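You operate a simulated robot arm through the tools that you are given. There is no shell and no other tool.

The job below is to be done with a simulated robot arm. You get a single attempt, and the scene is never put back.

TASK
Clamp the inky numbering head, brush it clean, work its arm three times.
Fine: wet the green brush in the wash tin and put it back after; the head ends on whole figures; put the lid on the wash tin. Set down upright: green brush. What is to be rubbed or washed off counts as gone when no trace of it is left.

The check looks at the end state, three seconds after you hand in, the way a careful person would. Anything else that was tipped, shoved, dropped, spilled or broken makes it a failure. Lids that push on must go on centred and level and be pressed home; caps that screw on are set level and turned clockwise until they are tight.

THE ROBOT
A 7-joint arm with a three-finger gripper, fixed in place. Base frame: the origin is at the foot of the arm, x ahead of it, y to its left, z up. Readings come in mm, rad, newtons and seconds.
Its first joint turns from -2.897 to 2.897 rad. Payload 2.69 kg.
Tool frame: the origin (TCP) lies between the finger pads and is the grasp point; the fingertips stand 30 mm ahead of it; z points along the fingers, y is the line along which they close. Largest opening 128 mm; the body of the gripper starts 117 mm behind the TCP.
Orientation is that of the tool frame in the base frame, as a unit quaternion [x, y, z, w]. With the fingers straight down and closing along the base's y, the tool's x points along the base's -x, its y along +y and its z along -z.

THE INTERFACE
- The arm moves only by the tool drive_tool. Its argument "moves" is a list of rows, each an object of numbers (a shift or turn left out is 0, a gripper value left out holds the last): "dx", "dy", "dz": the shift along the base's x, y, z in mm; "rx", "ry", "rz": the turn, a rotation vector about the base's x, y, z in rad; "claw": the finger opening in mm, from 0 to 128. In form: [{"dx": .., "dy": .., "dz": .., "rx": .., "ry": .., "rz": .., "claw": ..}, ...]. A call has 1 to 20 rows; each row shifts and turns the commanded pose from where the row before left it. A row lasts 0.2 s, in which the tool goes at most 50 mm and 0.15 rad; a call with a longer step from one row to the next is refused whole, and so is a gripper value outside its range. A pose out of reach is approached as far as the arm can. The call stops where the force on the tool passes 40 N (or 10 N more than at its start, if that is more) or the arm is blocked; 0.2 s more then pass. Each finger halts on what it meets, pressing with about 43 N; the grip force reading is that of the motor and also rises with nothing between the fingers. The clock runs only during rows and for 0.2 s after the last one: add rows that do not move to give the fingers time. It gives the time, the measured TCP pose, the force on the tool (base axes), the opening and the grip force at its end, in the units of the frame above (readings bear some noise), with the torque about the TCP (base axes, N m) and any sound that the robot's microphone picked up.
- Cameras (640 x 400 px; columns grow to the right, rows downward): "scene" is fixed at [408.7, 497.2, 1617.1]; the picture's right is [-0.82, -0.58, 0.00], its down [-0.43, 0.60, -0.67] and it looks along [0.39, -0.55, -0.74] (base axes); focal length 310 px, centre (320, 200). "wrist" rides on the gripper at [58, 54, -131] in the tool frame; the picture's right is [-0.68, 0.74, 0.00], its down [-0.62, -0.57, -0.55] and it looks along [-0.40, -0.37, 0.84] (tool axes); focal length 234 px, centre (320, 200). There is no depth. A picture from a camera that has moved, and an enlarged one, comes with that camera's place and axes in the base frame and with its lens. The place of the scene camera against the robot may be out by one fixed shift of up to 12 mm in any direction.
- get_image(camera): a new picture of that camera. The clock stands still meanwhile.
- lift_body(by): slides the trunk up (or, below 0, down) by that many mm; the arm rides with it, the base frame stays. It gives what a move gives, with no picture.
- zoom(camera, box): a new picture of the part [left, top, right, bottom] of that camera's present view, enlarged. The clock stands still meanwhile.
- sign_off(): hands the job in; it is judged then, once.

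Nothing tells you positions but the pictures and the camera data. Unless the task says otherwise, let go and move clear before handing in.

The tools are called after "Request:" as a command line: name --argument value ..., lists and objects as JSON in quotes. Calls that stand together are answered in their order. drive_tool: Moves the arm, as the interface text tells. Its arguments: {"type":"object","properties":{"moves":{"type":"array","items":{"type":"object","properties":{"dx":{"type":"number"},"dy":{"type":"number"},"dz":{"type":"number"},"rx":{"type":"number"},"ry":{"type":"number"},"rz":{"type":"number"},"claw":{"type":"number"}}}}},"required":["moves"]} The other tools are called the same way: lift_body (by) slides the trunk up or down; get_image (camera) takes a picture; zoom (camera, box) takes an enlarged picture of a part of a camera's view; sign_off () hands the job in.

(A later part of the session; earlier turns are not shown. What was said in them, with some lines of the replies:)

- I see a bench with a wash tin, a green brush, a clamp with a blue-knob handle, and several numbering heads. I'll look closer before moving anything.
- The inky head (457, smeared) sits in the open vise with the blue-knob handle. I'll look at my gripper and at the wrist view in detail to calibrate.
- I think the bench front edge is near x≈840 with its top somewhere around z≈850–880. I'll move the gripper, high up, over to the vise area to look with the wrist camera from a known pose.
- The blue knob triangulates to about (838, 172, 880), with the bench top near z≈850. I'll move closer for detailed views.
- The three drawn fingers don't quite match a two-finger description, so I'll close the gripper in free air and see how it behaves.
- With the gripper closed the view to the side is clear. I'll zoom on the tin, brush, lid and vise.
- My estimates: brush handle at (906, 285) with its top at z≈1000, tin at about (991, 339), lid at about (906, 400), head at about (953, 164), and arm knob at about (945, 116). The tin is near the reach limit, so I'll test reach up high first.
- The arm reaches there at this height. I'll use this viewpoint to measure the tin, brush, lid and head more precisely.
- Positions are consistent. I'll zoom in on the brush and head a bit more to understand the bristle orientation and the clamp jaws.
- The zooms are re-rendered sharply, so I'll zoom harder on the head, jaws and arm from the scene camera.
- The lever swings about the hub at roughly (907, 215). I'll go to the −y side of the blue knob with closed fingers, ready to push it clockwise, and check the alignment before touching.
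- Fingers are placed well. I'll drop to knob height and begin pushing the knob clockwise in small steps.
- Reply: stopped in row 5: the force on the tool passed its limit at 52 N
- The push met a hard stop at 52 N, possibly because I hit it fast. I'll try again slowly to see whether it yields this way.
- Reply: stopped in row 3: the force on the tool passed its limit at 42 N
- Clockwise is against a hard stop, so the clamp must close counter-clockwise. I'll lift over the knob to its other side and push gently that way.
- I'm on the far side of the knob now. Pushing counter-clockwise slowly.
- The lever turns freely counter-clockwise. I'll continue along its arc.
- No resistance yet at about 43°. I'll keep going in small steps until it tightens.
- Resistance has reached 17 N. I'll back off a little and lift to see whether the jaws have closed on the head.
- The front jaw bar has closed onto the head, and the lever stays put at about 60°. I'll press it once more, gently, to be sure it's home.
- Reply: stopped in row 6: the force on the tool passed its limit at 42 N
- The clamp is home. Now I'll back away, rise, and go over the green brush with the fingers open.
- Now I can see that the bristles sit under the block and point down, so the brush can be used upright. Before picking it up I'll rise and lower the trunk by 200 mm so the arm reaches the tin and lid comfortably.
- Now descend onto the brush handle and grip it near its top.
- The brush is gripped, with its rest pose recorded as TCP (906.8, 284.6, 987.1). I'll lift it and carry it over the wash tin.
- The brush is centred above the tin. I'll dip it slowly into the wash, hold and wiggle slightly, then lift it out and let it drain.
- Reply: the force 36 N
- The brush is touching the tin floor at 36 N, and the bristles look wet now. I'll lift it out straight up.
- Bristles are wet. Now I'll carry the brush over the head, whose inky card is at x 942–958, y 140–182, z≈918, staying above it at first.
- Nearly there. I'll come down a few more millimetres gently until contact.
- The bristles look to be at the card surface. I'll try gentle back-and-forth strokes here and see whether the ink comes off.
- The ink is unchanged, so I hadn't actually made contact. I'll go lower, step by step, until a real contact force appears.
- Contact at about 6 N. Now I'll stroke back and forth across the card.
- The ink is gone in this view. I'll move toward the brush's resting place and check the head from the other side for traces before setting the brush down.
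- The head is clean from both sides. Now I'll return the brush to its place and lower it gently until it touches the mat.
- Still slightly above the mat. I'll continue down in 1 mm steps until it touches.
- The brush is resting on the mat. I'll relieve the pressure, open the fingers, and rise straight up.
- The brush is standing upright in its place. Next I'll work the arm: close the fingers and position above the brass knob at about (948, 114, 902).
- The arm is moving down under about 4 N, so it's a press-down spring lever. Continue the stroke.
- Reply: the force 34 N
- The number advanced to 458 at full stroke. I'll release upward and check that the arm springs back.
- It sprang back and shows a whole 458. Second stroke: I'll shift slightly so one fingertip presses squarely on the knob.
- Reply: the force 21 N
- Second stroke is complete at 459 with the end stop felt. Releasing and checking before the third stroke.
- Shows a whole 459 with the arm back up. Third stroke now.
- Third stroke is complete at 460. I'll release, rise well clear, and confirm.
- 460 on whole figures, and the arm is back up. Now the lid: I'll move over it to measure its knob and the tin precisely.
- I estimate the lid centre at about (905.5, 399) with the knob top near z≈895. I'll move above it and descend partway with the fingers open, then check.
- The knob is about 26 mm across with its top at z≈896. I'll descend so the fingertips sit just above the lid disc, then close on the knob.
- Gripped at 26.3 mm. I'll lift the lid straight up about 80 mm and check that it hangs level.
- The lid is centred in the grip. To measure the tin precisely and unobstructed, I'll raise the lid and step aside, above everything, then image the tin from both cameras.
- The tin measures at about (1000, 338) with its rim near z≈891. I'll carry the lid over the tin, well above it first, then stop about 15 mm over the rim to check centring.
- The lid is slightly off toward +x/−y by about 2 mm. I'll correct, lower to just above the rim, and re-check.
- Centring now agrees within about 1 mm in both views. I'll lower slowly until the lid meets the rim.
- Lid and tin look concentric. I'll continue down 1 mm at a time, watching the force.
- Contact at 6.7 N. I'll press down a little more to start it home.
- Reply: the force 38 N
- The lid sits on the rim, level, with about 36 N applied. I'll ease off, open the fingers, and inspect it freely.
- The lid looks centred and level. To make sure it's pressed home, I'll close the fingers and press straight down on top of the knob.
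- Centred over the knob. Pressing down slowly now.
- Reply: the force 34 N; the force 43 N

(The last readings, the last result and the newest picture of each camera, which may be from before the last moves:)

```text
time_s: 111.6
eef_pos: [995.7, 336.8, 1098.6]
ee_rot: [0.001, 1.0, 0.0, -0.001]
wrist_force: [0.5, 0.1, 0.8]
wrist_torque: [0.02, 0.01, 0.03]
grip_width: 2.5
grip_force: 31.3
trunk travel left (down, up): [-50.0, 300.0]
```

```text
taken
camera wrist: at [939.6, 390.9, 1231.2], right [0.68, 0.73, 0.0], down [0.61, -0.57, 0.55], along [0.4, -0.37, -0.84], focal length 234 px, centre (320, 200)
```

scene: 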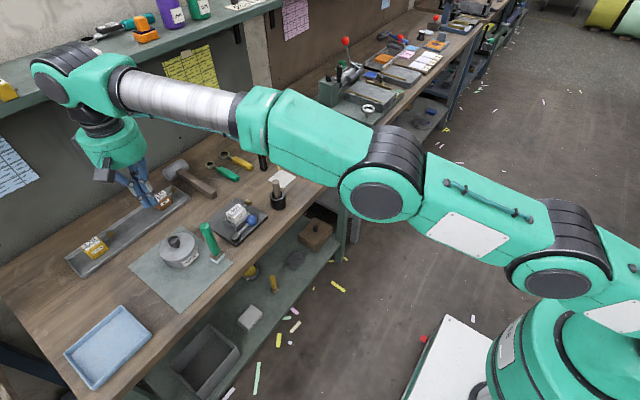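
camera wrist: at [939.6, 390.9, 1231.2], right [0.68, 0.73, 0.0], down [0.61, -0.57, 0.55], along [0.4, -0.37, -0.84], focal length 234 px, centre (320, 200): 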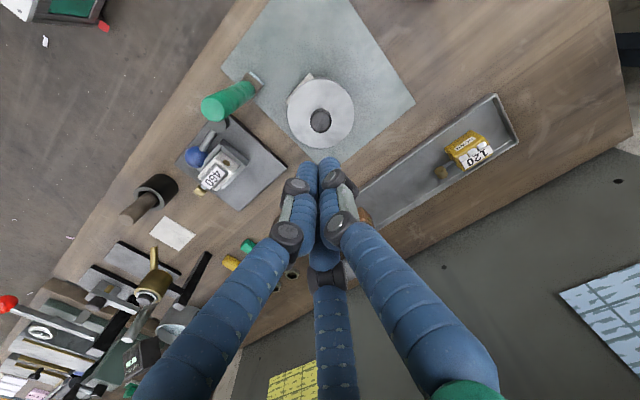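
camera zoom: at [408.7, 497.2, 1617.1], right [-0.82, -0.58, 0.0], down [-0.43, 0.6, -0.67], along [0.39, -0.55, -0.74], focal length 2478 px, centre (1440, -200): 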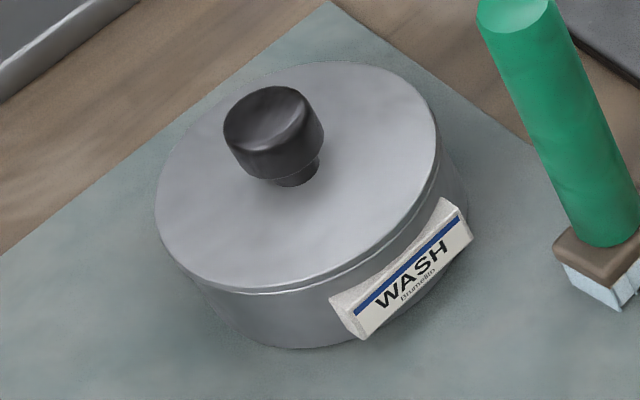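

Everything seems in place. I'll zoom to confirm that the lid is concentric, level and fully seated, and that the other items are undisturbed.

Request:
zoom --camera "scene" --box '[158, 240, 202, 270]'

Request:
zoom --camera "wrist" --box '[270, 60, 370, 160]'

Request:
zoom --camera "scene" --box '[190, 190, 280, 280]'

```text
13.33 times, centred on (180, 255) of scene
camera zoom: at [408.7, 497.2, 1617.1], right [-0.82, -0.58, 0.0], down [-0.43, 0.6, -0.67], along [0.39, -0.55, -0.74], focal length 4130 px, centre (2187, -533)
```

zoom: 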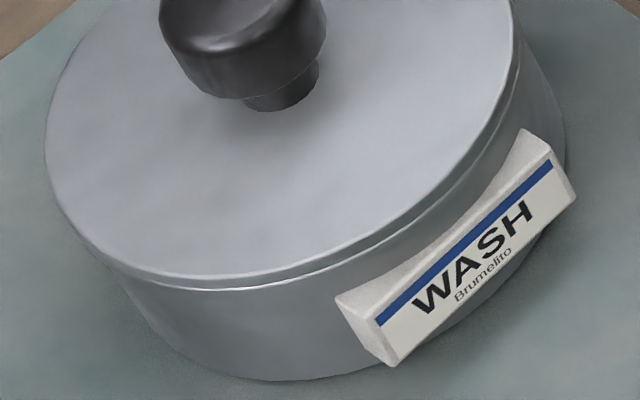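

```text
4.00 times, centred on (320, 110) of wrist
camera zoom: at [939.6, 390.9, 1231.2], right [0.68, 0.73, 0.0], down [0.61, -0.57, 0.55], along [0.4, -0.37, -0.84], focal length 937 px, centre (320, 560)
```

zoom: 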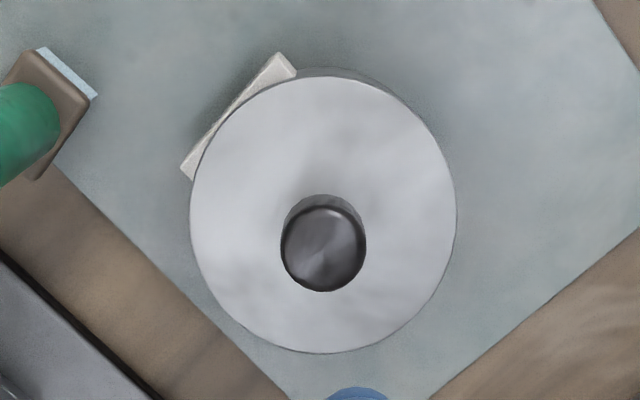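

```text
4.44 times, centred on (235, 235) of scene
camera zoom: at [408.7, 497.2, 1617.1], right [-0.82, -0.58, 0.0], down [-0.43, 0.6, -0.67], along [0.39, -0.55, -0.74], focal length 1377 px, centre (698, 44)
```

zoom: 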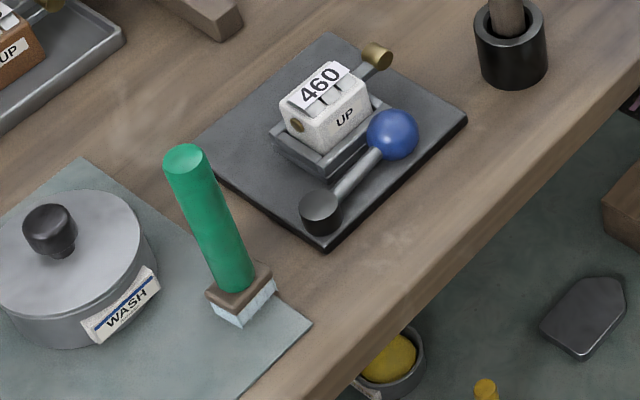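

Request:
zoom --camera "scene" --box '[162, 256, 182, 268]'

Request:
zoom --camera "scene" --box '[182, 240, 202, 262]'

Request:
zoom --camera "scene" --box '[156, 232, 176, 262]'

```text
16.00 times, centred on (172, 262) of scene
camera zoom: at [408.7, 497.2, 1617.1], right [-0.82, -0.58, 0.0], down [-0.43, 0.6, -0.67], along [0.39, -0.55, -0.74], focal length 4957 px, centre (2688, -792)
```

zoom: 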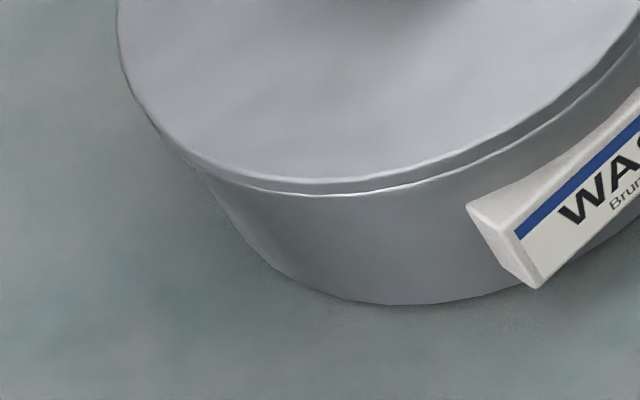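

```text
16.00 times, centred on (192, 251) of scene
camera zoom: at [408.7, 497.2, 1617.1], right [-0.82, -0.58, 0.0], down [-0.43, 0.6, -0.67], along [0.39, -0.55, -0.74], focal length 4957 px, centre (2368, -616)
```

zoom: 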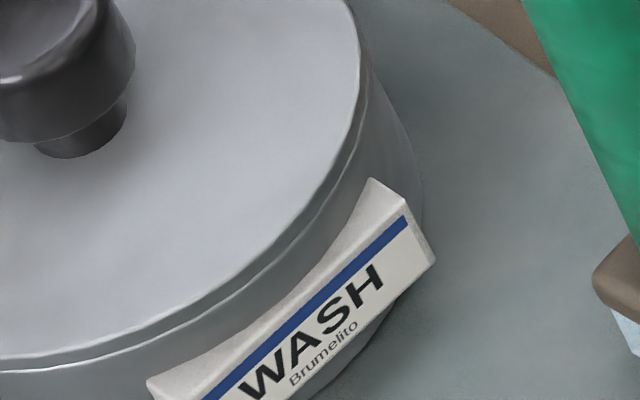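

```text
13.33 times, centred on (166, 247) of scene
camera zoom: at [408.7, 497.2, 1617.1], right [-0.82, -0.58, 0.0], down [-0.43, 0.6, -0.67], along [0.39, -0.55, -0.74], focal length 4130 px, centre (2373, -427)
```

zoom: 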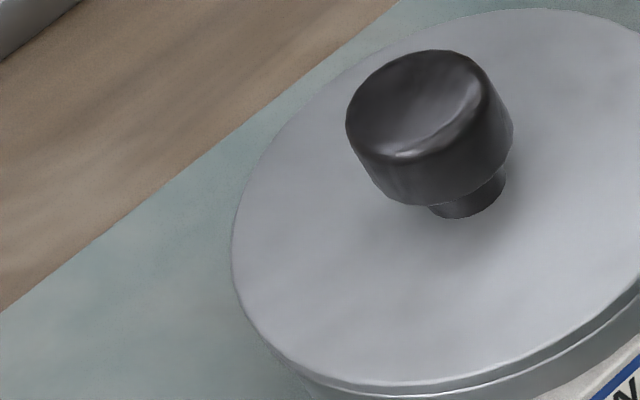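

The lid sits flush all round with no gap. The head shows 460 and is clamped, and the brush stands upright. I'll retreat well clear and take a last look.

Request:
drive_tool --moves '[{"dz": 40, "claw": 60}, {"dx": -35, "dy": -30, "dz": 10}, {"dx": -35, "dy": -30, "dz": 10}, {"dx": -35, "dy": -30, "dz": 10}, {"dx": -35, "dy": -30}, {"dx": -35, "dy": -30}, {"dx": -35, "dy": -30}, {"dx": -35, "dy": -30}, {"dx": -35, "dy": -20}, {}, {}]'

Request:
get_image --camera "scene"

Request:
zoom --camera "scene" --box '[120, 140, 300, 310]'

Request:
zoom --camera "scene" --box '[215, 195, 270, 240]'

```text
time_s: 114.0
eef_pos: [708.8, 105.9, 1162.5]
ee_rot: [0.002, 1.0, -0.001, -0.002]
wrist_force: [-0.1, -0.7, 0.5]
wrist_torque: [-0.03, 0.01, -0.01]
grip_width: 60.0
grip_force: 0.1
out of reach, approached as far as the arm can: row 1
trunk travel left (down, up): [-50.0, 300.0]
```

```text
taken
```

scene: 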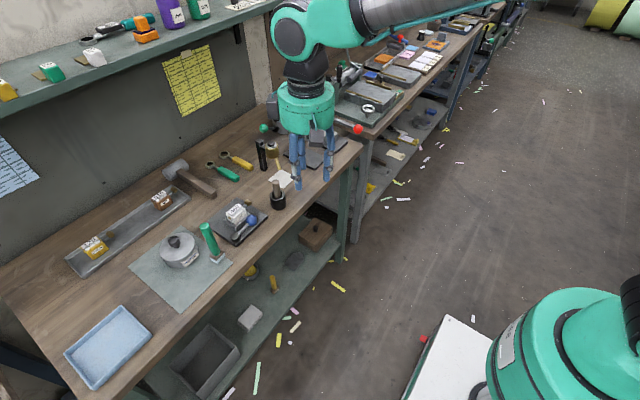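

```text
2.35 times, centred on (210, 225) of scene
camera zoom: at [408.7, 497.2, 1617.1], right [-0.82, -0.58, 0.0], down [-0.43, 0.6, -0.67], along [0.39, -0.55, -0.74], focal length 729 px, centre (579, 141)
```

zoom: 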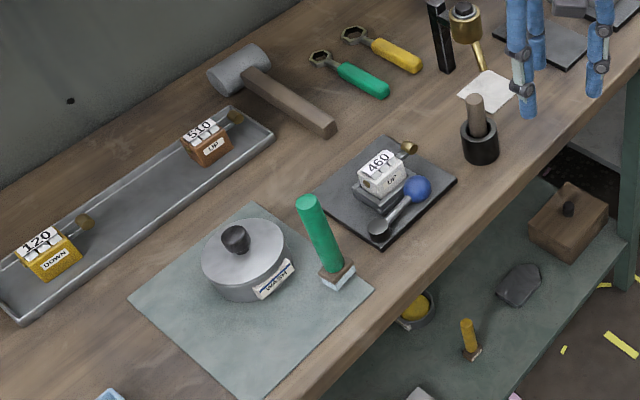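

```text
8.89 times, centred on (242, 218) of scene
camera zoom: at [408.7, 497.2, 1617.1], right [-0.82, -0.58, 0.0], down [-0.43, 0.6, -0.67], along [0.39, -0.55, -0.74], focal length 2754 px, centre (1009, 44)
```

zoom: 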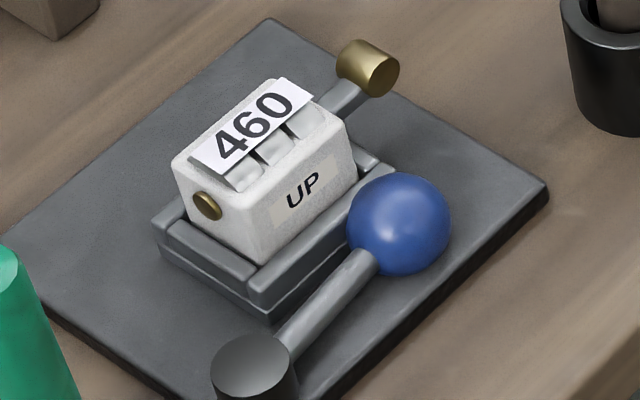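

The head is clamped, clean and reads a whole 460. The brush stands upright in its place, the lid is home on the tin, and the gripper is clear. Nothing else looks disturbed, though the tin sits about 2 mm off its start after the lid was pressed on. I'm handing in.

Request:
sign_off

```text
The job is handed in.
```

The job is done and handed in. The numbering head is clamped, clean and reading 460, and the lid is on the wash tin. The handed-in check hasn't returned a result that I can see.

- **Clamp:** I swung the blue-knob lever counter-clockwise about 60° until the jaw closed on the head, and pressed it home at about 42 N. Clockwise was a dead stop, and I pushed on it twice (up to 52 N) before finding that out. Nothing shifted visibly.
- **Brushing:** The green brush went into the wash and came out wet, and I stroked it across the figures. No ink was left in close-up views from two sides. On the dip the brush touched the bottom of the tin at about 36 N.
- **Arm:** Three full strokes took the number from 457 to 458, 459 and 460. It sprang back up after each one, and the head rests on whole figures.
- **Brush:** It stands upright on the mat where it started.
- **Lid:** It sits centred and level, with no gap at the rim in the close-ups. I pressed it down at about 41 N. Pressing it on moved the tin about 2 mm from where it stood.

Nothing else looks moved or tipped in the last picture, and the gripper is open and clear of the bench. I lowered the trunk 200 mm for reach and left it there.
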